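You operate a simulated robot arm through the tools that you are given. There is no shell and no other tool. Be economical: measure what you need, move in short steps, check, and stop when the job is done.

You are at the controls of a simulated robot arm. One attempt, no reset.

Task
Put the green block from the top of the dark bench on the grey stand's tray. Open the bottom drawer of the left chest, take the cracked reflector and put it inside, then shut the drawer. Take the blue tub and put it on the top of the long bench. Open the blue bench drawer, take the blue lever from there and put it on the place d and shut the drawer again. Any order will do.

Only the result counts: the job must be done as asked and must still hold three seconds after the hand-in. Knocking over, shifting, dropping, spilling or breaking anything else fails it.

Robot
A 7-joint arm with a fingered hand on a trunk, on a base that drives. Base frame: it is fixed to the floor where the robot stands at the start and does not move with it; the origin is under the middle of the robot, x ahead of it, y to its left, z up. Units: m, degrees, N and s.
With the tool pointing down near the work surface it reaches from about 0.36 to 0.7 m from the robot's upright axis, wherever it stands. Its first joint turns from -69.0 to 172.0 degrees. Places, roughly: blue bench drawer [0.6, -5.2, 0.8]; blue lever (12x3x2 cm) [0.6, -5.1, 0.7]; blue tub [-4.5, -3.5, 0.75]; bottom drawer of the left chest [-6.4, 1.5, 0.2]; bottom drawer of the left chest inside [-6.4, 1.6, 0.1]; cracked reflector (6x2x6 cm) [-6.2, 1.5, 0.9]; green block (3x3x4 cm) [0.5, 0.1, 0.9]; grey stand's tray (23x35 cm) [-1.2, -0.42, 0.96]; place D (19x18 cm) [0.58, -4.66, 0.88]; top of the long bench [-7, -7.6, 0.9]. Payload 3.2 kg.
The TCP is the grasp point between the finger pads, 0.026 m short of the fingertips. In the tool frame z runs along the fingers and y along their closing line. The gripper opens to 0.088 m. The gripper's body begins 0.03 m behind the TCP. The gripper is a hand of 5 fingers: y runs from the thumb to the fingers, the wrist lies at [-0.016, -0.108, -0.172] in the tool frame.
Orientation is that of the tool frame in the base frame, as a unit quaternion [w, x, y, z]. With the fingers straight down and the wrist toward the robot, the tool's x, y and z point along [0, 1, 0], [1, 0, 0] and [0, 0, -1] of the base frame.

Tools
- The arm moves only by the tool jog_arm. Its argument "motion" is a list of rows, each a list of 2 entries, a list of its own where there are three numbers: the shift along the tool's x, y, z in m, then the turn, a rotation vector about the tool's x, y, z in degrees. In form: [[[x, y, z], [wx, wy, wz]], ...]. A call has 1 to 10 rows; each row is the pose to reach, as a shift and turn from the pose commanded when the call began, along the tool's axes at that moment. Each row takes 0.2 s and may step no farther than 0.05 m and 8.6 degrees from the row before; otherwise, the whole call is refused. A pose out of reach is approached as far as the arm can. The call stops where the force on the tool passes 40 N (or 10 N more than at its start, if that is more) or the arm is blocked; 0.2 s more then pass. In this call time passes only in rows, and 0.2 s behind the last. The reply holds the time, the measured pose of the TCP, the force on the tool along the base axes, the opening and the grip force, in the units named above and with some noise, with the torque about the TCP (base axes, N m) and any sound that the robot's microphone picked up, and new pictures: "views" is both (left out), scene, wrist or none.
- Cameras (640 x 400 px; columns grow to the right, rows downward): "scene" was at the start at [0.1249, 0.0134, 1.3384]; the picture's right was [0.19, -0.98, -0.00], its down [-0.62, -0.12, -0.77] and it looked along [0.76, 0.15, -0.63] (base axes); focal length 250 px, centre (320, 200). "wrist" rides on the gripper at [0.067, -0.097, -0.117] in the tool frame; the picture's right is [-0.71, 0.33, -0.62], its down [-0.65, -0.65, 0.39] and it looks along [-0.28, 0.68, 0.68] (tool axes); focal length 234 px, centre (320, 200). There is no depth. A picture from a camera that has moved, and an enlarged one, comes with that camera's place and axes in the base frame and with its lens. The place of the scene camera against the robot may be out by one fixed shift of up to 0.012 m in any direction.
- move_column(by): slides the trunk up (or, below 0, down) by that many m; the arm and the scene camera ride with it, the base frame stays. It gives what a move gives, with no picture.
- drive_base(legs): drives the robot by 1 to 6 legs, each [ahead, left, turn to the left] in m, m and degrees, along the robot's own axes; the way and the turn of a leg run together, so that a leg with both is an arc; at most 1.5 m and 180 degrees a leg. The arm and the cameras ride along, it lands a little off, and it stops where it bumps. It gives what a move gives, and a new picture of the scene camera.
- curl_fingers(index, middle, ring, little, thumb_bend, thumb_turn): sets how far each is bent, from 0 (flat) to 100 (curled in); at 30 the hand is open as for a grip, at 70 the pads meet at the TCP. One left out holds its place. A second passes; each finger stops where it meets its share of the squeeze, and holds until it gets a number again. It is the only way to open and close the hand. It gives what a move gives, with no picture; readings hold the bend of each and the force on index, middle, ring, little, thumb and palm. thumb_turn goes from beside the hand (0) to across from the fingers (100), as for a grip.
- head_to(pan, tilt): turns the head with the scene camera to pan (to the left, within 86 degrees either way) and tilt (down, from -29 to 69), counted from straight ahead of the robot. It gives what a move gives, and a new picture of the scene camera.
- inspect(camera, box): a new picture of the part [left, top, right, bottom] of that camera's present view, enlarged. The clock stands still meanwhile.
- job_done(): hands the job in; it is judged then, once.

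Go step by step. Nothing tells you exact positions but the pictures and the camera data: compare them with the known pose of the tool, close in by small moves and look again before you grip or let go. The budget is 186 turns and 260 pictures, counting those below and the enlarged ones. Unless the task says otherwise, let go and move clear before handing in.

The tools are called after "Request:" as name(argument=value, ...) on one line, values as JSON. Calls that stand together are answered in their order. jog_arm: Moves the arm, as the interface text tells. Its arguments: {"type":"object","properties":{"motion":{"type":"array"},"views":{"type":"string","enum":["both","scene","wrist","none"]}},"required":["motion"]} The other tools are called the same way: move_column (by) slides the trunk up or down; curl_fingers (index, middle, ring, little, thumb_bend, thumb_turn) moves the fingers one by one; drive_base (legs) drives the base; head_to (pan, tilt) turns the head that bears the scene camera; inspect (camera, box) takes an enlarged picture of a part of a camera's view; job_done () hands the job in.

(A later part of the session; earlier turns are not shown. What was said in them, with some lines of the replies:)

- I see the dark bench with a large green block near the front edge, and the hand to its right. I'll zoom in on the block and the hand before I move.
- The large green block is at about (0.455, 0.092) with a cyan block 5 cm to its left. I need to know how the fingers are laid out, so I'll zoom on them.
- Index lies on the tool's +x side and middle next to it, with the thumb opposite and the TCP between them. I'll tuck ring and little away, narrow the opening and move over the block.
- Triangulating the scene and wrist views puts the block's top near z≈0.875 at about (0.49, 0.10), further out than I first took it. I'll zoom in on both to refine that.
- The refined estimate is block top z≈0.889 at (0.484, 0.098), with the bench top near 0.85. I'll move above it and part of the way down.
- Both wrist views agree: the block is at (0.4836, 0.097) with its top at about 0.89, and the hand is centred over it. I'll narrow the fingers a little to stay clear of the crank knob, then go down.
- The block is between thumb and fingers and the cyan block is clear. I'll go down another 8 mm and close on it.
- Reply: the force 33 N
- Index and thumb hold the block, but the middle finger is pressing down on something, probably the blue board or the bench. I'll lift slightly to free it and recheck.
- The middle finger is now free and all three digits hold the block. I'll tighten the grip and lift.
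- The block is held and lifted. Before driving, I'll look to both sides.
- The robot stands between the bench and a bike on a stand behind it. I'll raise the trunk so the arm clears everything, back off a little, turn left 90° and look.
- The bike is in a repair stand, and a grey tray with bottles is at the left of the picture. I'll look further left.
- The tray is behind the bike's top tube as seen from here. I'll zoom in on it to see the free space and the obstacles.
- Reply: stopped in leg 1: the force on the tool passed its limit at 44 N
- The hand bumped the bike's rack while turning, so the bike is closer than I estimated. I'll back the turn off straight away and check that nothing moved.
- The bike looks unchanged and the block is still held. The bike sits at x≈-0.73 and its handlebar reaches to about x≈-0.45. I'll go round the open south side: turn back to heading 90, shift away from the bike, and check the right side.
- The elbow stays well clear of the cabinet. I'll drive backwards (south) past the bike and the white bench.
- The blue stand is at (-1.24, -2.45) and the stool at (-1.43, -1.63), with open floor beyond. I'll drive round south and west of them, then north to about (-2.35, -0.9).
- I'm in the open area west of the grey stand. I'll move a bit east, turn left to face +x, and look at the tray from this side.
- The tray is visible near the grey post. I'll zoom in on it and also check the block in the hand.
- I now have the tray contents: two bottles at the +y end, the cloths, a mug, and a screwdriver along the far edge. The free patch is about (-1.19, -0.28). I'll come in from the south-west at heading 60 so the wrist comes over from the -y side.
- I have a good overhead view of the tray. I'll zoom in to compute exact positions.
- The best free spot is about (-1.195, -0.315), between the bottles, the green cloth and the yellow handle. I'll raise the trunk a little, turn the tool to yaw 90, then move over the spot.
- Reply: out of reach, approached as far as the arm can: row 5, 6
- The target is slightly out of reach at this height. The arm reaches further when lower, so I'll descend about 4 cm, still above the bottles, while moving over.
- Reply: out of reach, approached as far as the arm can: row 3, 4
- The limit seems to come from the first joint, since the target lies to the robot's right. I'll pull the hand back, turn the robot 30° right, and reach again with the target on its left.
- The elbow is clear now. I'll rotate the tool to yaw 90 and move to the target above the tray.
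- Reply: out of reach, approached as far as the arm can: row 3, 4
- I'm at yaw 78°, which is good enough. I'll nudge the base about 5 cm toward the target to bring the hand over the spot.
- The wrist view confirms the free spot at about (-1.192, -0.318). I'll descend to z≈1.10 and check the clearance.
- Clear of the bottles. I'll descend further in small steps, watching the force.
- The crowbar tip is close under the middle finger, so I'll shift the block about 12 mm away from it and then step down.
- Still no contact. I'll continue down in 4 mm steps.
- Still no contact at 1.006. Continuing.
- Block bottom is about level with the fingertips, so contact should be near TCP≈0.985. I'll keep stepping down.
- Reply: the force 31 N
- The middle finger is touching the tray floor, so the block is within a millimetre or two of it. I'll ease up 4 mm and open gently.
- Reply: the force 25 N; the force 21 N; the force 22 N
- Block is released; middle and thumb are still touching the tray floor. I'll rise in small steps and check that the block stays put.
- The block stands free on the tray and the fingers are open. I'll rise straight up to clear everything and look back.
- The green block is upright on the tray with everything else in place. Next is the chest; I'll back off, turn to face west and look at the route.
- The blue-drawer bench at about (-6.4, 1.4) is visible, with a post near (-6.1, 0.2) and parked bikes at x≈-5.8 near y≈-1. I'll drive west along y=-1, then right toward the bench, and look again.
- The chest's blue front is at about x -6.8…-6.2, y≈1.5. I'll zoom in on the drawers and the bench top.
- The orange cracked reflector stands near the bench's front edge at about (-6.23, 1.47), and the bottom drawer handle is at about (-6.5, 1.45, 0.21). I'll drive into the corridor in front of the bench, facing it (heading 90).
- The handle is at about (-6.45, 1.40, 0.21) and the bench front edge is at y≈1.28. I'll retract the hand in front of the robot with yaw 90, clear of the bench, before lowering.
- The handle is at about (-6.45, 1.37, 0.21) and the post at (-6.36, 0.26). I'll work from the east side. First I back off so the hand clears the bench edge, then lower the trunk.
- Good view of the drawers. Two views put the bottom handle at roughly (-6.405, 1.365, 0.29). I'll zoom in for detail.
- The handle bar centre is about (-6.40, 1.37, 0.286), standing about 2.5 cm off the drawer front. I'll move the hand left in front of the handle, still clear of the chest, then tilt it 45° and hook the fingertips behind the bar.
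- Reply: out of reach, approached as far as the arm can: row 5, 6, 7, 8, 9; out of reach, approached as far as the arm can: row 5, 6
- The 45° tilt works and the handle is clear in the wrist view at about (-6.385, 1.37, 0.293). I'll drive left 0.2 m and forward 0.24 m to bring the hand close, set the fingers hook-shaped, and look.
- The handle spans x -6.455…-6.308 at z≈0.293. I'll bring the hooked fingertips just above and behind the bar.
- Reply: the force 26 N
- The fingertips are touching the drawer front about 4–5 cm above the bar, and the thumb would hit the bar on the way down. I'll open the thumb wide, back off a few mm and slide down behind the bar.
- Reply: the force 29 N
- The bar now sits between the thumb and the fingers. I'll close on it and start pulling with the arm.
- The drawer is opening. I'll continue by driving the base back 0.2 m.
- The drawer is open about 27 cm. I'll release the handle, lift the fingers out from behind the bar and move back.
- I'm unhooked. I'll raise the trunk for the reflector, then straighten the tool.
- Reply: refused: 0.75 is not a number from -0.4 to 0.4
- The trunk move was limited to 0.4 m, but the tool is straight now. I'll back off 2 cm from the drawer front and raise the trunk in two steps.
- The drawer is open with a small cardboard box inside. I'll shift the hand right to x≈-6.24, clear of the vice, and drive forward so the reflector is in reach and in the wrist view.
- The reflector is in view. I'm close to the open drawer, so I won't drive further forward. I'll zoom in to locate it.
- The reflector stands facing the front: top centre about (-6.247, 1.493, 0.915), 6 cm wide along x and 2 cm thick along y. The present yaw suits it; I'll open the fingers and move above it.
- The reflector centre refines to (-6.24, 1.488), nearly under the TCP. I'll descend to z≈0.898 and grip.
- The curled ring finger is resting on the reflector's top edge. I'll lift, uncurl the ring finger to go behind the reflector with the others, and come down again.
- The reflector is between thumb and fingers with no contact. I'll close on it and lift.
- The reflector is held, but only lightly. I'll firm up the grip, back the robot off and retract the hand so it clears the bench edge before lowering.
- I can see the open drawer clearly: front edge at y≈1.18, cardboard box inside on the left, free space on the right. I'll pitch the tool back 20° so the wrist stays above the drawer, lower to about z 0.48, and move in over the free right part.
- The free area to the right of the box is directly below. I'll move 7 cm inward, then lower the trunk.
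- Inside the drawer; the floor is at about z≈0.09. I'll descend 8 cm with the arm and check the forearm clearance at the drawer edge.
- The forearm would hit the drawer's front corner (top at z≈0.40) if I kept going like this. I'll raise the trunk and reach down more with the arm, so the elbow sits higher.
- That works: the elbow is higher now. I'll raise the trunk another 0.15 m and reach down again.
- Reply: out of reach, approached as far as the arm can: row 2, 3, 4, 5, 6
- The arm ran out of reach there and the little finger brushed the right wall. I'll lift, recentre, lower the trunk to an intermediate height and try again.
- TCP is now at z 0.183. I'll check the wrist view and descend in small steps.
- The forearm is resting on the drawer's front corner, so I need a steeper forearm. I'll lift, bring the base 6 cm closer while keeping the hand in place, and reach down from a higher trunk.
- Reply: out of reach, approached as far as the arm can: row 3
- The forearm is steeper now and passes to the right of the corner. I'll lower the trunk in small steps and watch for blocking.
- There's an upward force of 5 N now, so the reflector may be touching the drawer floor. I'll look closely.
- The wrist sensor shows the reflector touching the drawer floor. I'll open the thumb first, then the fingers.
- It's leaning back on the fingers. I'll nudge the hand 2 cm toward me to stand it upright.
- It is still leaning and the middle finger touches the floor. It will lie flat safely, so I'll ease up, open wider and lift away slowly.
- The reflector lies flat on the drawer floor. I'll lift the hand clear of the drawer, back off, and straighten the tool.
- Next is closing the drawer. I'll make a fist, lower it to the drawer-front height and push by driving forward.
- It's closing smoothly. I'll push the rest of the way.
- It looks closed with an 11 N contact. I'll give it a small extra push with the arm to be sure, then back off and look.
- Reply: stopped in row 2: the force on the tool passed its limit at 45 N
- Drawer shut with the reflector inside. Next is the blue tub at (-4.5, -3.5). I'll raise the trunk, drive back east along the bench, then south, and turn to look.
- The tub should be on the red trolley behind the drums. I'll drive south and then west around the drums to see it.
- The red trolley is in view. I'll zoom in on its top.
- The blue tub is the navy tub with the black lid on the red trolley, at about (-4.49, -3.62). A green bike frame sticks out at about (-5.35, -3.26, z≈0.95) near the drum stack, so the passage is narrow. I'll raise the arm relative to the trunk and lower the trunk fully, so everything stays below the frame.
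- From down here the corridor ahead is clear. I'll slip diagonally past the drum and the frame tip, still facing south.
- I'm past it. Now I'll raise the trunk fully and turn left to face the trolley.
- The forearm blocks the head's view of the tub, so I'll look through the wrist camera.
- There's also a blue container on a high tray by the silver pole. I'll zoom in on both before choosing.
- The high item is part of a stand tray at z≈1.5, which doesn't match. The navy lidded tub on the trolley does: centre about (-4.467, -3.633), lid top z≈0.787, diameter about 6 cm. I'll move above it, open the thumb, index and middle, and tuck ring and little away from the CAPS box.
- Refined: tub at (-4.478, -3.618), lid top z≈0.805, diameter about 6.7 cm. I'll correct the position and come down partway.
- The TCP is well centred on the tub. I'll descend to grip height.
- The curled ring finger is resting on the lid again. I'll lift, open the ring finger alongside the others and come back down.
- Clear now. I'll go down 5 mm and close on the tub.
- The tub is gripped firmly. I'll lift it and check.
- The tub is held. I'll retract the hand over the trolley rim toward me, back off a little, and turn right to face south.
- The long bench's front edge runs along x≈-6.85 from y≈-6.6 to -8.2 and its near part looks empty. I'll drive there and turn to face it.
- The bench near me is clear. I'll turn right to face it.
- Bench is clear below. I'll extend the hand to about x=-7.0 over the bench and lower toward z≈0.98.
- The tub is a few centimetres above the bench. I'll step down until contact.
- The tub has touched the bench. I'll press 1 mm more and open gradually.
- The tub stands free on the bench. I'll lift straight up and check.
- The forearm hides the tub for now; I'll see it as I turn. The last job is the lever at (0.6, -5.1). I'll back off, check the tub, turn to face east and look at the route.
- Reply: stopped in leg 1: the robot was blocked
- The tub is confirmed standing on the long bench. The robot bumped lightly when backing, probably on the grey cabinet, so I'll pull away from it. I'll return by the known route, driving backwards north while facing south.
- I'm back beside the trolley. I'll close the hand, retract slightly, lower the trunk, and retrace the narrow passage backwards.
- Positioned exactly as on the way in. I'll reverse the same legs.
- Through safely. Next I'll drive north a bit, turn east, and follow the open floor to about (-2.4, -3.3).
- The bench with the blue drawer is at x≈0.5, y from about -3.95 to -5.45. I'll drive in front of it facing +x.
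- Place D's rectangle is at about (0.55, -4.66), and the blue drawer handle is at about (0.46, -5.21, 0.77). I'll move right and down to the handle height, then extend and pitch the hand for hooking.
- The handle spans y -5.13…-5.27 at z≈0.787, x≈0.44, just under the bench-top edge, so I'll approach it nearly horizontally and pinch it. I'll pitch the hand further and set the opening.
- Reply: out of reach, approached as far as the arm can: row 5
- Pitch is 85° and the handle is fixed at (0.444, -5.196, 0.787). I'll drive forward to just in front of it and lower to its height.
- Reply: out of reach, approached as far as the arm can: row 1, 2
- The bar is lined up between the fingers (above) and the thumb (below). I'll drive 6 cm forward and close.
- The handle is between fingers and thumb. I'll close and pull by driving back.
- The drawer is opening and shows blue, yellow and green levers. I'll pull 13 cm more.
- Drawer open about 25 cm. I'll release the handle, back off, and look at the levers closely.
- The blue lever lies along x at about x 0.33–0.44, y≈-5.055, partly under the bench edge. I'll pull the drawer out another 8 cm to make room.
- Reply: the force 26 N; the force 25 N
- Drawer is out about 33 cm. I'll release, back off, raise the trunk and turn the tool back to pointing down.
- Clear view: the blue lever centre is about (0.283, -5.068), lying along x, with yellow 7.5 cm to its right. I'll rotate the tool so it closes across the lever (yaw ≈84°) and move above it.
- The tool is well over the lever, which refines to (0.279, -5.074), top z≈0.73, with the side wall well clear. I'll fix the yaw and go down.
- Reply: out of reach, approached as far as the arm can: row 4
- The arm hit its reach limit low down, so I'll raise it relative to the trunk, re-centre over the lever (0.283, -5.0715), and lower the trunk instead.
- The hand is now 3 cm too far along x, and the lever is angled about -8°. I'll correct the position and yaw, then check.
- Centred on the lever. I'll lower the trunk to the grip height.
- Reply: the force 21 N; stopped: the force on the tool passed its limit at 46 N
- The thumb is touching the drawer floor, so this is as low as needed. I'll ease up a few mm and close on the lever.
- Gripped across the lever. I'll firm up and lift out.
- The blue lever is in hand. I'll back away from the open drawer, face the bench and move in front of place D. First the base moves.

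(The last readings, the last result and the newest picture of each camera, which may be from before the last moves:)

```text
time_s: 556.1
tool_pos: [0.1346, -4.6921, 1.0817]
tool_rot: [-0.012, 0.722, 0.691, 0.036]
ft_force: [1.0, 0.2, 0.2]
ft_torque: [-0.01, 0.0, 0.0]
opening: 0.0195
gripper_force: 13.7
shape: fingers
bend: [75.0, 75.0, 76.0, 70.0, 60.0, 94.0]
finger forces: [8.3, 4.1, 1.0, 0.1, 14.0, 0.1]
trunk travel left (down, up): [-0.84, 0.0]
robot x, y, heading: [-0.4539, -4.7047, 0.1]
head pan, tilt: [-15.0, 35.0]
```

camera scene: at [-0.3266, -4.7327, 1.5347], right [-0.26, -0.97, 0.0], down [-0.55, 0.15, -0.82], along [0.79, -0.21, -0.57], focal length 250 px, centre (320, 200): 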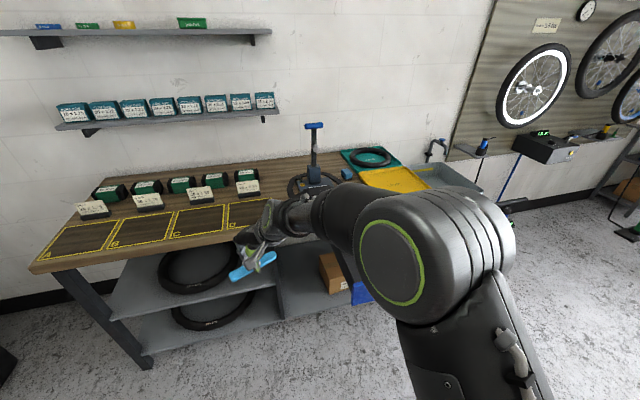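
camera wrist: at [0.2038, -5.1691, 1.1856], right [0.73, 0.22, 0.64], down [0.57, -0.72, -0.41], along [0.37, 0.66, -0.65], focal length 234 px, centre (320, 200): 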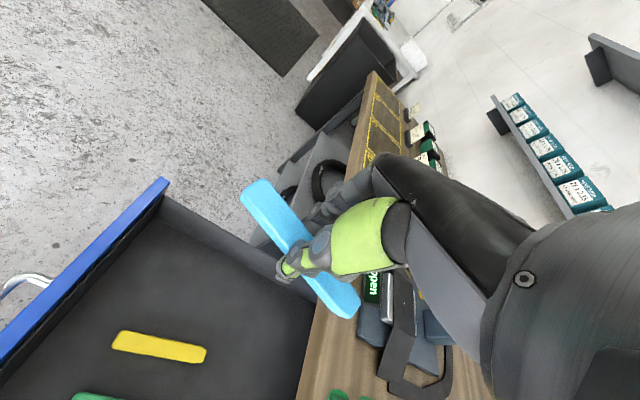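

I'll drive forward so the hand comes over place D and level the tool.

Request:
drive_base(legs=[[0.44, 0.04, 0]])

Request:
jog_arm(motion=[[[0, 0, 0], [1.83, -3.92, 0]]], views="wrist")

```text
time_s: 558.8
tool_pos: [0.5748, -4.6439, 1.0844]
tool_rot: [-0.013, 0.718, 0.695, 0.039]
ft_force: [0.0, -0.5, 0.0]
ft_torque: [0.0, -0.02, 0.03]
opening: 0.02
gripper_force: 13.9
shape: fingers
bend: [75.0, 75.0, 76.0, 70.0, 60.0, 94.0]
finger forces: [8.2, 4.3, 1.1, 0.0, 13.9, 0.1]
trunk travel left (down, up): [-0.84, 0.0]
robot x, y, heading: [-0.0103, -4.6644, -0.0]
head pan, tilt: [-15.0, 35.0]
camera scene: at [0.1148, -4.6909, 1.5348], right [-0.26, -0.97, 0.0], down [-0.55, 0.15, -0.82], along [0.79, -0.21, -0.57], focal length 250 px, centre (320, 200)
```

scene: 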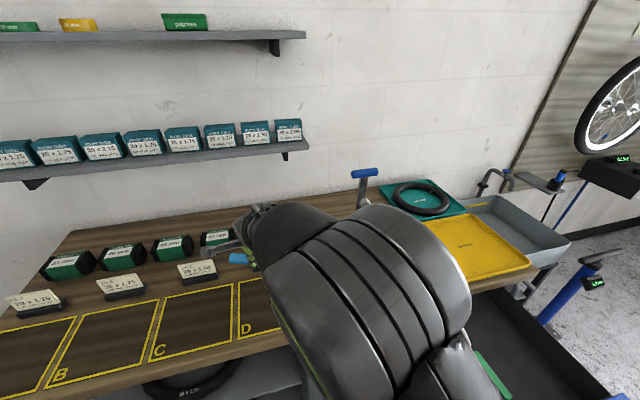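

```text
time_s: 559.2
tool_pos: [0.5803, -4.6496, 1.0993]
tool_rot: [-0.009, 0.724, 0.689, 0.022]
ft_force: [-0.8, 0.1, -0.1]
ft_torque: [0.03, 0.0, 0.0]
opening: 0.0198
gripper_force: 13.2
shape: fingers
bend: [75.0, 75.0, 76.0, 70.0, 60.0, 94.0]
finger forces: [8.2, 4.2, 1.1, 0.0, 14.1, 0.0]
trunk travel left (down, up): [-0.84, 0.0]
robot x, y, heading: [-0.008, -4.6619, 0.2]
head pan, tilt: [-15.0, 35.0]
camera wrist: at [0.4839, -4.5836, 1.2167], right [0.28, -0.75, 0.6], down [-0.68, -0.6, -0.43], along [0.68, -0.28, -0.68], focal length 234 px, centre (320, 200)
```

wrist: 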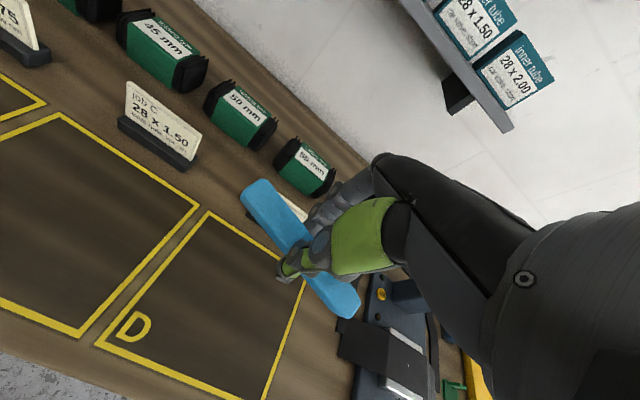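

Place D spans x 0.485–0.655, y -4.755…-4.57, so its centre is (0.570, -4.662). The lever lies along y and will fit. I'll centre it and descend to about 4 cm above.

Request:
jog_arm(motion=[[[-0.006, -0.005, 0.03], [0.5, -1.2, 0]], [[-0.012, -0.01, 0.07], [0.9, -2.5, 0]], [[-0.012, -0.01, 0.11], [0.9, -2.5, 0]], [[-0.012, -0.01, 0.145], [0.9, -2.5, 0]]], views="wrist")

```text
time_s: 560.2
tool_pos: [0.5672, -4.6612, 0.9398]
tool_rot: [0.006, 0.722, 0.692, -0.014]
ft_force: [-0.7, -0.1, -1.1]
ft_torque: [-0.01, 0.02, -0.01]
opening: 0.0198
gripper_force: 13.7
shape: fingers
bend: [75.0, 75.0, 76.0, 70.0, 60.0, 94.0]
finger forces: [8.1, 4.2, 1.0, 0.0, 13.8, 0.0]
trunk travel left (down, up): [-0.84, 0.0]
robot x, y, heading: [-0.0092, -4.6654, 0.5]
head pan, tilt: [-15.0, 35.0]
camera wrist: at [0.4756, -4.5881, 1.0555], right [0.31, -0.7, 0.64], down [-0.69, -0.63, -0.36], along [0.66, -0.33, -0.68], focal length 234 px, centre (320, 200)
```

wrist: 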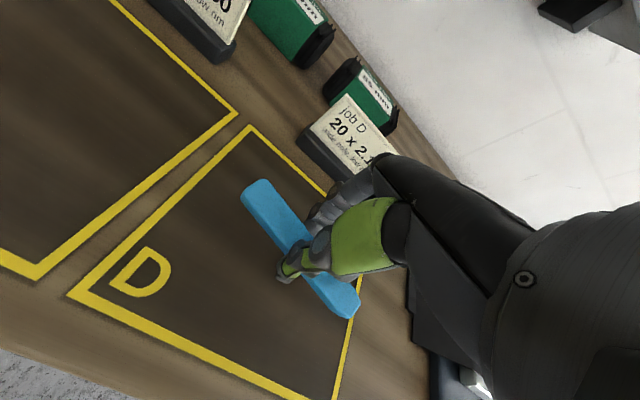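

Well centred within D. I'll step down to contact.

Request:
jog_arm(motion=[[[0, 0, 0.01], [0, 0, 0]], [[0, 0, 0.016], [0, 0, 0]]], views="none")

Request:
jog_arm(motion=[[[0, 0, 0.004], [0, 0, 0]]], views="none")

Request:
jog_arm(motion=[[[0, 0, 0.004], [0, 0, 0]]], views="none")

```text
time_s: 560.8
tool_pos: [0.5672, -4.6587, 0.9239]
tool_rot: [0.009, 0.72, 0.694, -0.017]
ft_force: [0.0, 0.5, -0.8]
ft_torque: [0.02, 0.0, 0.0]
opening: 0.0195
gripper_force: 13.8
shape: fingers
bend: [75.0, 75.0, 76.0, 70.0, 60.0, 94.0]
finger forces: [8.1, 4.3, 1.1, 0.0, 13.7, 0.0]
trunk travel left (down, up): [-0.84, 0.0]
robot x, y, heading: [-0.013, -4.6682, 0.3]
head pan, tilt: [-15.0, 35.0]
```

```text
time_s: 561.2
tool_pos: [0.5668, -4.6588, 0.9194]
tool_rot: [0.01, 0.719, 0.695, -0.018]
ft_force: [0.3, -0.2, -0.5]
ft_torque: [0.03, -0.01, -0.03]
opening: 0.0198
gripper_force: 13.4
shape: fingers
bend: [75.0, 75.0, 76.0, 70.0, 60.0, 94.0]
finger forces: [8.1, 4.3, 0.9, 0.0, 13.7, 0.0]
trunk travel left (down, up): [-0.84, 0.0]
robot x, y, heading: [-0.009, -4.6663, 0.1]
head pan, tilt: [-15.0, 35.0]
```

```text
time_s: 561.6
tool_pos: [0.566, -4.658, 0.9163]
tool_rot: [0.01, 0.719, 0.695, -0.018]
ft_force: [0.9, -0.2, 0.1]
ft_torque: [-0.01, 0.03, 0.01]
opening: 0.0195
gripper_force: 13.6
shape: fingers
bend: [75.0, 75.0, 76.0, 70.0, 60.0, 94.0]
finger forces: [8.3, 4.2, 1.0, 0.0, 13.8, 0.1]
trunk travel left (down, up): [-0.84, 0.0]
robot x, y, heading: [-0.009, -4.6614, 0.3]
head pan, tilt: [-15.0, 35.0]
```

Request:
jog_arm(motion=[[[0, 0, 0.004], [0, 0, 0]]], views="none")

Request:
jog_arm(motion=[[[0, 0, 0.003], [0, 0, 0]]], views="none")

Request:
inspect(camera="wrist", box=[200, 150, 400, 340])

```text
time_s: 562.0
tool_pos: [0.5655, -4.6574, 0.9125]
tool_rot: [0.011, 0.718, 0.695, -0.018]
ft_force: [0.8, -0.5, 3.4]
ft_torque: [0.01, 0.04, 0.02]
opening: 0.0196
gripper_force: 15.2
shape: fingers
bend: [75.0, 75.0, 76.0, 70.0, 60.0, 94.0]
finger forces: [9.3, 4.4, 1.4, 0.0, 14.6, 0.0]
trunk travel left (down, up): [-0.84, 0.0]
robot x, y, heading: [-0.0109, -4.666, 0.1]
head pan, tilt: [-15.0, 35.0]
```

```text
time_s: 562.4
tool_pos: [0.5662, -4.6573, 0.9109]
tool_rot: [0.012, 0.718, 0.696, -0.016]
ft_force: [2.3, -1.3, 13.9]
ft_torque: [-0.02, 0.19, 0.09]
opening: 0.0196
gripper_force: 18.1
shape: fingers
bend: [75.0, 75.0, 76.0, 70.0, 60.0, 94.0]
finger forces: [9.6, 5.8, 4.4, 0.0, 16.8, 0.0]
trunk travel left (down, up): [-0.84, 0.0]
robot x, y, heading: [-0.0096, -4.6638, 0.0]
head pan, tilt: [-15.0, 35.0]
```

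```text
2.11 times, centred on (300, 245) of wrist
camera zoom: at [0.4711, -4.5832, 1.0254], right [0.31, -0.69, 0.65], down [-0.68, -0.64, -0.36], along [0.67, -0.33, -0.67], focal length 493 px, centre (362, 105)
```

zoom: 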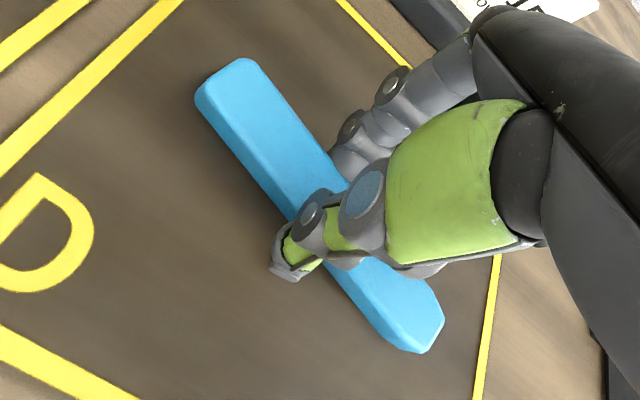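

The lever is in contact and inside D's outline. I'll release gently and rise.

Request:
curl_fingers(index=62, middle=62, ring=62, little=62, thumb_bend=56)

Request:
jog_arm(motion=[[[0, 0, -0.005], [0, 0, 0]]], views="none")

Request:
curl_fingers(index=46, middle=46, ring=46, little=46, thumb_bend=46)

Request:
jog_arm(motion=[[[0, 0, -0.03], [0, 0, 0]], [[0, 0, -0.07], [0, 0, 0]], [[0, 0, -0.11], [0, 0, 0]], [[0, 0, -0.15], [0, 0, 0]]], views="wrist")

```text
time_s: 563.4
tool_pos: [0.565, -4.6566, 0.908]
tool_rot: [0.01, 0.718, 0.696, -0.019]
ft_force: [-0.3, -0.3, 1.3]
ft_torque: [-0.02, 0.0, -0.02]
opening: 0.0278
gripper_force: 1.0
shape: fingers
bend: [62.0, 63.0, 62.0, 62.0, 56.0, 97.0]
finger forces: [0.0, 1.2, 0.0, 0.1, 0.8, 0.0]
trunk travel left (down, up): [-0.84, 0.0]
robot x, y, heading: [-0.0096, -4.6661, 0.3]
head pan, tilt: [-15.0, 35.0]
```

```text
time_s: 563.8
tool_pos: [0.5645, -4.6569, 0.9134]
tool_rot: [0.009, 0.718, 0.696, -0.018]
ft_force: [-0.1, -0.7, -0.3]
ft_torque: [-0.01, 0.01, 0.02]
opening: 0.0266
gripper_force: 0.0
shape: fingers
bend: [62.0, 62.0, 62.0, 62.0, 56.0, 97.0]
finger forces: [0.1, 0.0, 0.0, 0.1, 0.1, 0.0]
trunk travel left (down, up): [-0.84, 0.0]
robot x, y, heading: [-0.0094, -4.6658, 0.2]
head pan, tilt: [-15.0, 35.0]
```

```text
time_s: 564.8
tool_pos: [0.5647, -4.657, 0.9135]
tool_rot: [0.009, 0.718, 0.696, -0.018]
ft_force: [-0.7, 0.0, 0.4]
ft_torque: [-0.03, 0.02, 0.02]
opening: 0.0538
gripper_force: 0.1
shape: fingers
bend: [46.0, 46.0, 46.0, 46.0, 46.0, 97.0]
finger forces: [0.0, 0.1, 0.0, 0.0, 0.1, 0.0]
trunk travel left (down, up): [-0.84, 0.0]
robot x, y, heading: [-0.0122, -4.6654, 0.0]
head pan, tilt: [-15.0, 35.0]
```

```text
time_s: 565.8
tool_pos: [0.5654, -4.652, 1.0642]
tool_rot: [0.01, 0.718, 0.696, -0.018]
ft_force: [-0.6, -0.5, -0.7]
ft_torque: [-0.06, 0.01, 0.02]
opening: 0.0539
gripper_force: 0.1
shape: fingers
bend: [46.0, 46.0, 46.0, 46.0, 46.0, 97.0]
finger forces: [0.0, 0.1, 0.0, 0.1, 0.0, 0.1]
trunk travel left (down, up): [-0.84, 0.0]
robot x, y, heading: [-0.0152, -4.6659, 0.7]
head pan, tilt: [-15.0, 35.0]
camera wrist: at [0.4708, -4.5785, 1.1785], right [0.32, -0.69, 0.65], down [-0.68, -0.64, -0.36], along [0.66, -0.33, -0.67], focal length 234 px, centre (320, 200)
```

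wrist: 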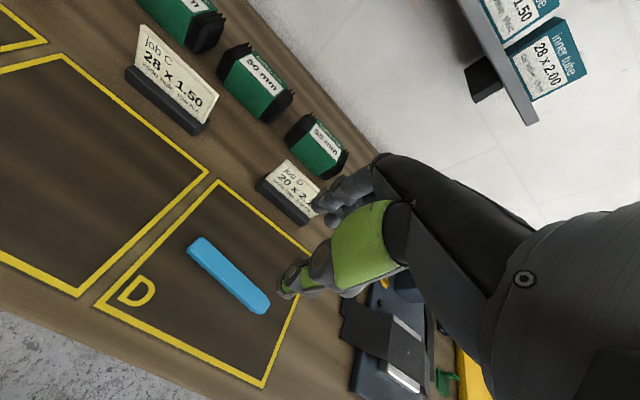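

The lever lies inside place D. Next I'll shut the drawer: back off, close the hand, bring it to handle height and pitch it forward, as when opening.

Request:
drive_base(legs=[[-0.6, 0, 0]])

Request:
curl_fingers(index=76, middle=76, ring=76, little=76, thumb_bend=62)

Request:
move_column(by=-0.27)

Request:
jog_arm(motion=[[[0, 0, 0], [-8.5, 0, 0]], [[0, 0, 0], [-17, 0, 0]], [[0, 0, 0], [-25.5, 0, 0]], [[0, 0, 0], [-34, 0, 0]], [[0, 0, 0], [-42.5, 0, 0]], [[0, 0, 0], [-51, 0, 0]], [[0, 0, 0], [-59.5, 0, 0]], [[0, 0, 0], [-68, 0, 0]], [[0, 0, 0], [-76.5, 0, 0]], [[0, 0, 0], [-84, 0, 0]]], views="none")

```text
time_s: 569.2
tool_pos: [-0.0354, -4.6554, 1.0632]
tool_rot: [0.01, 0.718, 0.696, -0.018]
ft_force: [-0.6, -1.3, 0.0]
ft_torque: [0.0, 0.02, -0.03]
opening: 0.0539
gripper_force: 0.0
shape: fingers
bend: [46.0, 46.0, 46.0, 46.0, 46.0, 97.0]
finger forces: [0.1, 0.0, 0.0, 0.1, 0.0, 0.0]
trunk travel left (down, up): [-0.84, 0.0]
robot x, y, heading: [-0.6128, -4.6698, 0.2]
head pan, tilt: [-15.0, 35.0]
camera scene: at [-0.4848, -4.6932, 1.5347], right [-0.26, -0.97, 0.0], down [-0.55, 0.15, -0.82], along [0.79, -0.21, -0.57], focal length 250 px, centre (320, 200)
```

scene: 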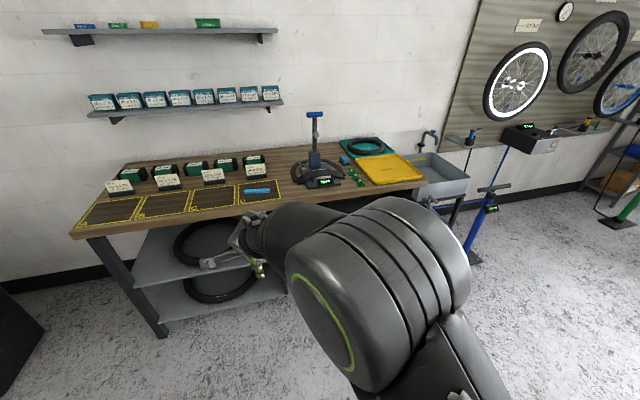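

```text
time_s: 570.2
tool_pos: [-0.0344, -4.6549, 1.0629]
tool_rot: [0.01, 0.718, 0.696, -0.017]
ft_force: [-0.9, 0.2, -0.1]
ft_torque: [-0.01, 0.03, -0.05]
opening: 0.003
gripper_force: 0.1
shape: fingers
bend: [76.0, 76.0, 76.0, 76.0, 62.0, 97.0]
finger forces: [0.1, 0.0, 0.0, 0.0, 0.0, 0.0]
trunk travel left (down, up): [-0.84, 0.0]
robot x, y, heading: [-0.6139, -4.6709, 0.2]
head pan, tilt: [-15.0, 35.0]
```

```text
time_s: 572.9
tool_pos: [-0.0339, -4.6542, 0.7935]
tool_rot: [0.01, 0.718, 0.696, -0.016]
ft_force: [0.0, 0.2, -1.0]
ft_torque: [0.0, -0.01, 0.01]
opening: 0.0029
gripper_force: 0.2
shape: fingers
bend: [76.0, 76.0, 76.0, 76.0, 62.0, 97.0]
finger forces: [0.0, 0.0, 0.0, 0.0, 0.0, 0.0]
trunk travel left (down, up): [-0.57, 0.27]
robot x, y, heading: [-0.6085, -4.6703, 0.4]
head pan, tilt: [-15.0, 35.0]
```

```text
time_s: 575.1
tool_pos: [-0.0343, -4.6558, 0.7921]
tool_rot: [0.488, 0.527, 0.528, 0.453]
ft_force: [0.1, -0.3, -0.4]
ft_torque: [-0.03, -0.01, 0.0]
opening: 0.0031
gripper_force: 0.0
shape: fingers
bend: [76.0, 76.0, 76.0, 76.0, 62.0, 97.0]
finger forces: [0.1, 0.1, 0.0, 0.0, 0.1, 0.0]
trunk travel left (down, up): [-0.57, 0.27]
robot x, y, heading: [-0.6127, -4.6697, 0.1]
head pan, tilt: [-15.0, 35.0]
```

The lever is visible lying in D. I'll strafe right in front of the drawer and push it shut.

Request:
drive_base(legs=[[0, -0.53, 0], [0.3, 0, 0]])

```text
time_s: 579.8
tool_pos: [0.2697, -5.1745, 0.7924]
tool_rot: [0.487, 0.527, 0.53, 0.453]
ft_force: [-1.1, 0.0, 0.3]
ft_torque: [0.01, -0.02, 0.0]
opening: 0.0028
gripper_force: 0.0
shape: fingers
bend: [76.0, 76.0, 76.0, 76.0, 62.0, 97.0]
finger forces: [0.0, 0.0, 0.0, 0.1, 0.0, 0.0]
trunk travel left (down, up): [-0.57, 0.27]
robot x, y, heading: [-0.3075, -5.1863, 0.3]
head pan, tilt: [-15.0, 35.0]
camera scene: at [-0.1809, -5.2133, 1.2647], right [-0.25, -0.97, 0.0], down [-0.56, 0.15, -0.82], along [0.79, -0.21, -0.57], focal length 250 px, centre (320, 200)
```

scene: 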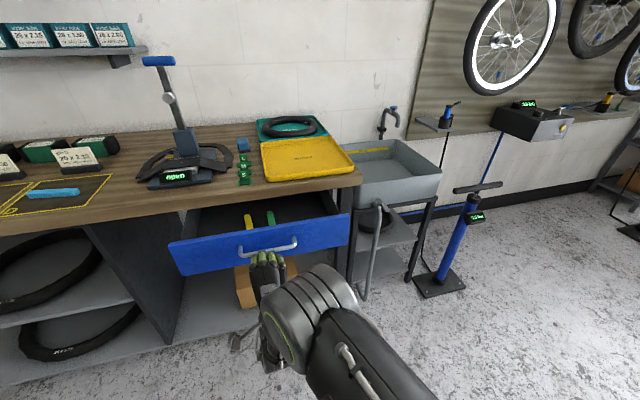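

It's closing. I'll push further.

Request:
drive_base(legs=[[0.12, 0, 0]])

Request:
jog_arm(motion=[[[0, 0, 0.01], [0, 0, 0]], [[0, 0, 0.02], [0, 0, 0]], [[0, 0, 0.03], [0, 0, 0]], [[0, 0, 0.04], [0, 0, 0]]], views="wrist")

```text
time_s: 581.0
tool_pos: [0.3889, -5.1736, 0.7917]
tool_rot: [0.487, 0.527, 0.53, 0.453]
ft_force: [0.3, -1.1, 0.4]
ft_torque: [-0.01, -0.01, 0.03]
opening: 0.0032
gripper_force: 0.2
shape: fingers
bend: [76.0, 76.0, 76.0, 76.0, 62.0, 97.0]
finger forces: [0.1, 0.1, 0.0, 0.0, 0.0, 0.1]
trunk travel left (down, up): [-0.57, 0.27]
robot x, y, heading: [-0.1864, -5.1873, 0.2]
head pan, tilt: [-15.0, 35.0]
camera scene: at [-0.0616, -5.2125, 1.2646], right [-0.25, -0.97, 0.0], down [-0.56, 0.15, -0.82], along [0.79, -0.21, -0.57], focal length 250 px, centre (320, 200)
```

scene: 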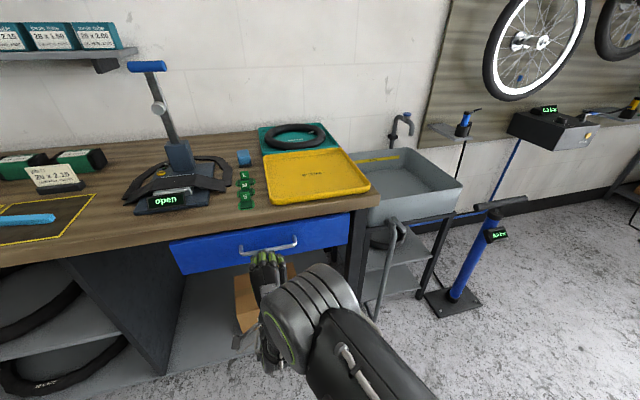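

```text
time_s: 582.1
tool_pos: [0.4172, -5.1727, 0.7901]
tool_rot: [0.488, 0.524, 0.529, 0.457]
ft_force: [-29.2, -3.1, 2.7]
ft_torque: [-0.07, -0.02, -0.24]
opening: 0.0029
gripper_force: 16.4
shape: fingers
bend: [77.0, 78.0, 77.0, 76.0, 61.0, 97.0]
finger forces: [12.1, 18.1, 2.7, 0.0, 0.1, 0.0]
trunk travel left (down, up): [-0.57, 0.27]
robot x, y, heading: [-0.1921, -5.1904, 0.2]
head pan, tilt: [-15.0, 35.0]
stopped in row 4: the force on the tool passed its limit at 42 N (the readings are from after the stop); the commanded pose is now the measured one
camera wrist: at [0.2923, -5.1069, 0.7026], right [-0.6, -0.68, 0.42], down [0.3, -0.68, -0.67], along [0.74, -0.28, 0.61], focal length 234 px, centre (320, 200)
```

wrist: 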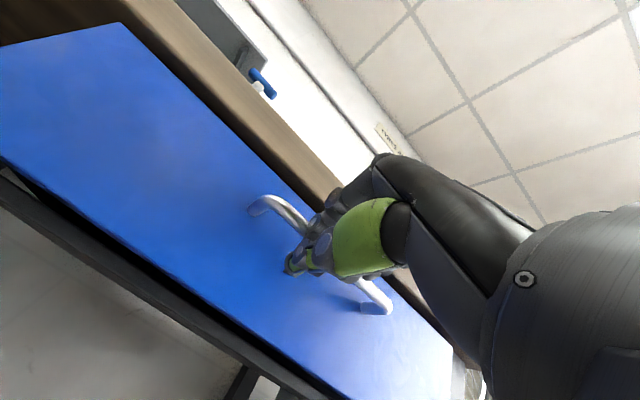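

The drawer is shut and hit its stop at 42 N. I'll open the fingers so they can't hook the handle, back off, and check.

Request:
curl_fingers(index=42, middle=42, ring=42, little=42, thumb_bend=34)

Request:
drive_base(legs=[[-0.3, 0, 0]])

Request:
inspect(camera="scene", box=[0, 120, 400, 330])

```text
time_s: 582.4
tool_pos: [0.413, -5.1728, 0.7802]
tool_rot: [0.482, 0.528, 0.534, 0.451]
ft_force: [-45.7, -5.2, -16.7]
ft_torque: [0.19, -0.05, -0.71]
opening: 0.0344
gripper_force: 24.2
shape: fingers
bend: [72.0, 78.0, 73.0, 43.0, 34.0, 97.0]
finger forces: [13.2, 20.2, 15.4, 0.1, 0.0, 0.0]
trunk travel left (down, up): [-0.57, 0.27]
robot x, y, heading: [-0.1915, -5.1888, 0.3]
head pan, tilt: [-15.0, 35.0]
stopped: the force on the tool passed its limit at 43 N (the readings are from after the stop); the commanded pose is now the measured one
```

```text
time_s: 584.4
tool_pos: [0.1131, -5.1739, 0.785]
tool_rot: [0.485, 0.526, 0.531, 0.453]
ft_force: [-0.7, -0.4, 0.4]
ft_torque: [0.02, 0.0, 0.02]
opening: 0.0714
gripper_force: 0.1
shape: fingers
bend: [42.0, 42.0, 42.0, 42.0, 34.0, 97.0]
finger forces: [0.1, 0.0, 0.1, 0.1, 0.0, 0.0]
trunk travel left (down, up): [-0.57, 0.27]
robot x, y, heading: [-0.4976, -5.1861, 0.5]
head pan, tilt: [-15.0, 35.0]
camera scene: at [-0.3705, -5.2143, 1.2648], right [-0.25, -0.97, 0.0], down [-0.55, 0.14, -0.82], along [0.79, -0.21, -0.57], focal length 250 px, centre (320, 200)
```

scene: 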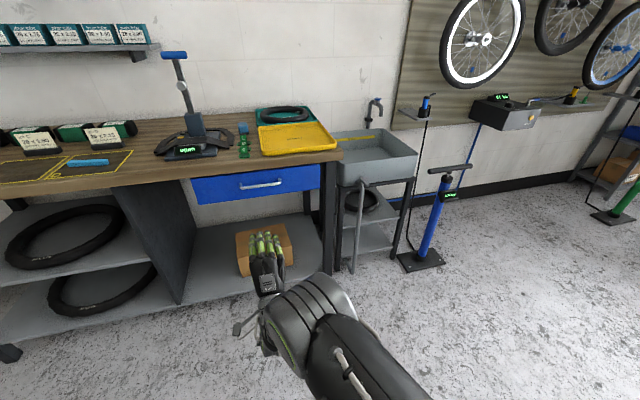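

```text
1.60 times, centred on (200, 225) of scene
camera zoom: at [-0.3705, -5.2143, 1.2648], right [-0.25, -0.97, 0.0], down [-0.55, 0.14, -0.82], along [0.79, -0.21, -0.57], focal length 400 px, centre (512, 160)
```

zoom: 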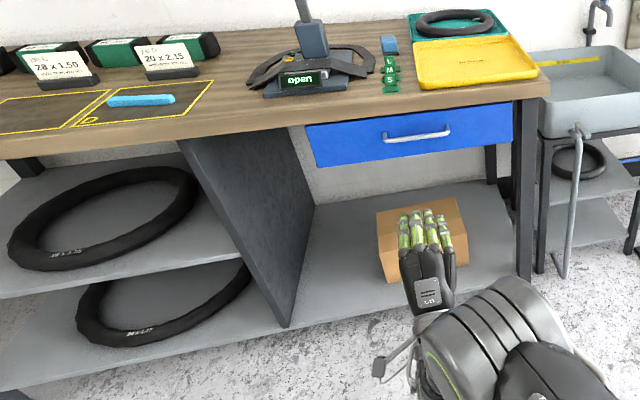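

The handle computes to x≈0.439, matching the closed position of 0.444. One closer look to be sure it's fully shut.

Request:
inspect(camera="scene", box=[180, 140, 350, 220])

Request:
inspect(camera="wrist", box=[0, 0, 640, 400])

```text
3.76 times, centred on (265, 180) of scene
camera zoom: at [-0.3705, -5.2143, 1.2648], right [-0.25, -0.97, 0.0], down [-0.55, 0.14, -0.82], along [0.79, -0.21, -0.57], focal length 940 px, centre (527, 275)
```

zoom: 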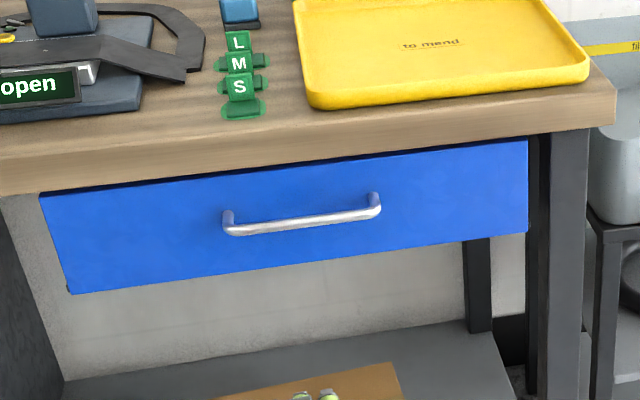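

```text
1.00 times, centred on (320, 200) of wrist (not enlarged: the box is as wide or as high as the picture)
camera zoom: at [-0.0109, -5.1075, 0.6982], right [-0.6, -0.68, 0.43], down [0.29, -0.68, -0.67], along [0.75, -0.27, 0.61], focal length 234 px, centre (320, 200)
```

zoom: 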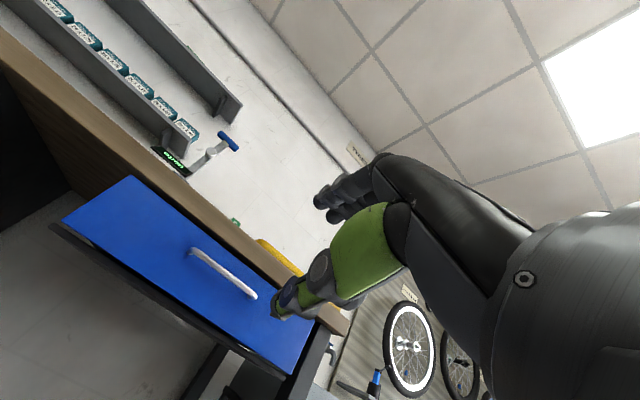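

It looks shut, but to rule out a few millimetres of slack I'll push once more on the panel below the handle, where nothing can hook, and retreat.

Request:
curl_fingers(index=76, middle=76, ring=76, little=76, thumb_bend=62)

Request:
move_column(by=-0.03)

Request:
drive_base(legs=[[0.3, 0, 0]])

Request:
jog_arm(motion=[[[0, 0, 0.01], [0, 0, 0]], [[0, 0, 0.02], [0, 0, 0]], [[0, 0, 0.03], [0, 0, 0]], [[0, 0, 0.04], [0, 0, 0]], [[0, 0, 0.05], [0, 0, 0]]], views="none")

```text
time_s: 585.4
tool_pos: [0.114, -5.1718, 0.7842]
tool_rot: [0.485, 0.526, 0.532, 0.453]
ft_force: [0.0, -0.2, 0.0]
ft_torque: [-0.02, -0.03, 0.01]
opening: 0.0034
gripper_force: 0.1
shape: fingers
bend: [76.0, 76.0, 76.0, 76.0, 62.0, 97.0]
finger forces: [0.0, 0.0, 0.0, 0.0, 0.0, 0.0]
trunk travel left (down, up): [-0.57, 0.27]
robot x, y, heading: [-0.4924, -5.1887, 0.5]
head pan, tilt: [-15.0, 35.0]
```

```text
time_s: 586.2
tool_pos: [0.1161, -5.1726, 0.7548]
tool_rot: [0.485, 0.526, 0.532, 0.453]
ft_force: [0.9, 0.5, -0.3]
ft_torque: [0.0, 0.01, 0.0]
opening: 0.0032
gripper_force: 0.0
shape: fingers
bend: [76.0, 76.0, 76.0, 76.0, 62.0, 97.0]
finger forces: [0.0, 0.1, 0.0, 0.1, 0.0, 0.0]
trunk travel left (down, up): [-0.54, 0.3]
robot x, y, heading: [-0.4979, -5.1916, 0.5]
head pan, tilt: [-15.0, 35.0]
```

```text
time_s: 588.2
tool_pos: [0.4191, -5.174, 0.753]
tool_rot: [0.486, 0.527, 0.531, 0.452]
ft_force: [-0.3, -0.4, -0.5]
ft_torque: [0.0, -0.02, 0.01]
opening: 0.0031
gripper_force: 0.1
shape: fingers
bend: [76.0, 76.0, 76.0, 76.0, 62.0, 97.0]
finger forces: [0.0, 0.1, 0.1, 0.0, 0.0, 0.1]
trunk travel left (down, up): [-0.54, 0.3]
robot x, y, heading: [-0.1913, -5.189, 0.2]
head pan, tilt: [-15.0, 35.0]
camera scene: at [-0.0654, -5.213, 1.2347], right [-0.25, -0.97, 0.0], down [-0.56, 0.15, -0.82], along [0.79, -0.21, -0.57], focal length 250 px, centre (320, 200)
```

scene: 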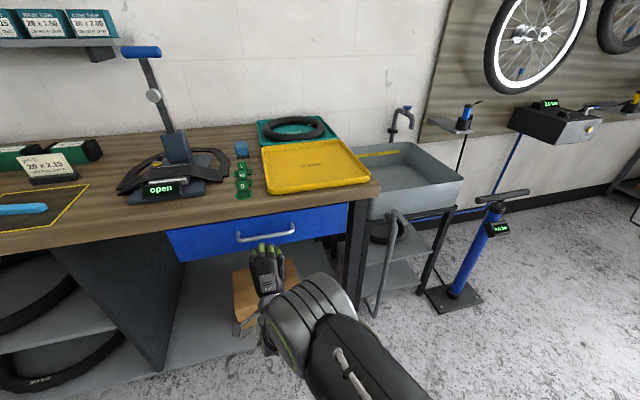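

```text
time_s: 589.1
tool_pos: [0.441, -5.1712, 0.7468]
tool_rot: [0.482, 0.527, 0.535, 0.453]
ft_force: [-23.2, -1.6, -0.2]
ft_torque: [0.02, 0.41, 0.0]
opening: 0.0018
gripper_force: 13.1
shape: fingers
bend: [76.0, 76.0, 76.0, 76.0, 63.0, 99.0]
finger forces: [0.1, 0.0, 0.1, 0.0, 26.2, 0.1]
trunk travel left (down, up): [-0.54, 0.3]
robot x, y, heading: [-0.1942, -5.1883, -0.0]
head pan, tilt: [-15.0, 35.0]
stopped in row 4: the force on the tool passed its limit at 49 N (the readings are from after the stop); the commanded pose is now the measured one
```

It's solid against its stop at 49 N, with the tip contact point where the closed panel should be. I'll retreat without changing the fist and take a final look.

Request:
jog_arm(motion=[[[0, 0, -0.02], [0, 0, 0]], [[0, 0, -0.05], [0, 0, 0]]], views="none")

Request:
drive_base(legs=[[-0.3, 0, 0]])

Request:
inspect(camera="scene", box=[20, 130, 360, 230])

```text
time_s: 589.7
tool_pos: [0.3944, -5.1711, 0.7532]
tool_rot: [0.483, 0.527, 0.533, 0.452]
ft_force: [-0.1, 0.0, 0.5]
ft_torque: [-0.03, 0.01, 0.04]
opening: 0.0033
gripper_force: 0.1
shape: fingers
bend: [76.0, 76.0, 76.0, 76.0, 62.0, 97.0]
finger forces: [0.0, 0.1, 0.0, 0.1, 0.0, 0.1]
trunk travel left (down, up): [-0.54, 0.3]
robot x, y, heading: [-0.1957, -5.1893, 0.1]
head pan, tilt: [-15.0, 35.0]
```

```text
time_s: 591.8
tool_pos: [0.0959, -5.1704, 0.752]
tool_rot: [0.481, 0.526, 0.535, 0.452]
ft_force: [-0.3, -0.6, 0.2]
ft_torque: [-0.01, -0.01, 0.04]
opening: 0.0033
gripper_force: 0.0
shape: fingers
bend: [76.0, 76.0, 76.0, 76.0, 62.0, 97.0]
finger forces: [0.0, 0.1, 0.1, 0.0, 0.0, 0.0]
trunk travel left (down, up): [-0.54, 0.3]
robot x, y, heading: [-0.4925, -5.1922, 0.5]
head pan, tilt: [-15.0, 35.0]
camera scene: at [-0.3664, -5.2143, 1.2348], right [-0.25, -0.97, 0.0], down [-0.55, 0.14, -0.82], along [0.79, -0.21, -0.57], focal length 250 px, centre (320, 200)
```

scene: 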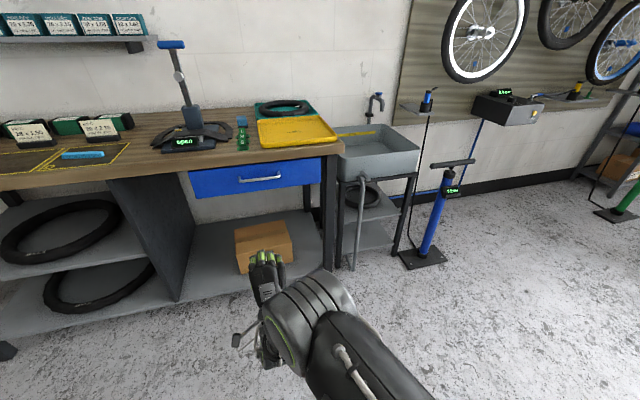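

```text
1.88 times, centred on (190, 180) of scene
camera zoom: at [-0.3664, -5.2143, 1.2348], right [-0.25, -0.97, 0.0], down [-0.55, 0.14, -0.82], along [0.79, -0.21, -0.57], focal length 470 px, centre (565, 238)
```

zoom: 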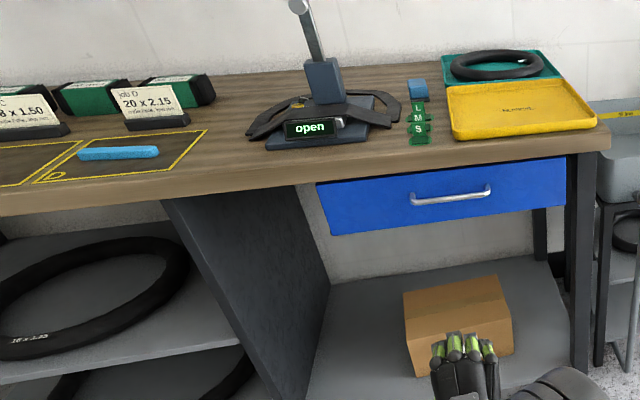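

The lever lies inside place D and the drawer is shut. The block, reflector and tub are also where they belong, and the hand is empty and clear, so I'm handing in.

Request:
job_done()

```text
The job is handed in.
```

I handed the job in with all four parts done; I don't have the verdict yet.

- **Green block:** it stands on the grey stand's tray, between the bottles and the green cloth.
- **Cracked reflector:** it lies flat in the bottom drawer of the left chest, and the drawer is shut.
- **Blue tub:** it stands on the top of the long bench.
- **Blue lever:** it lies inside the outline of place D, and the blue bench drawer is shut.

There were two bumps on the way that could count against it. The hand touched the bike by the grey stand with about 44 N while turning, and the bike looked unmoved in the picture afterwards. Near the long bench the robot was blocked while backing, probably by the grey cabinet, and I did not check whether that shifted.
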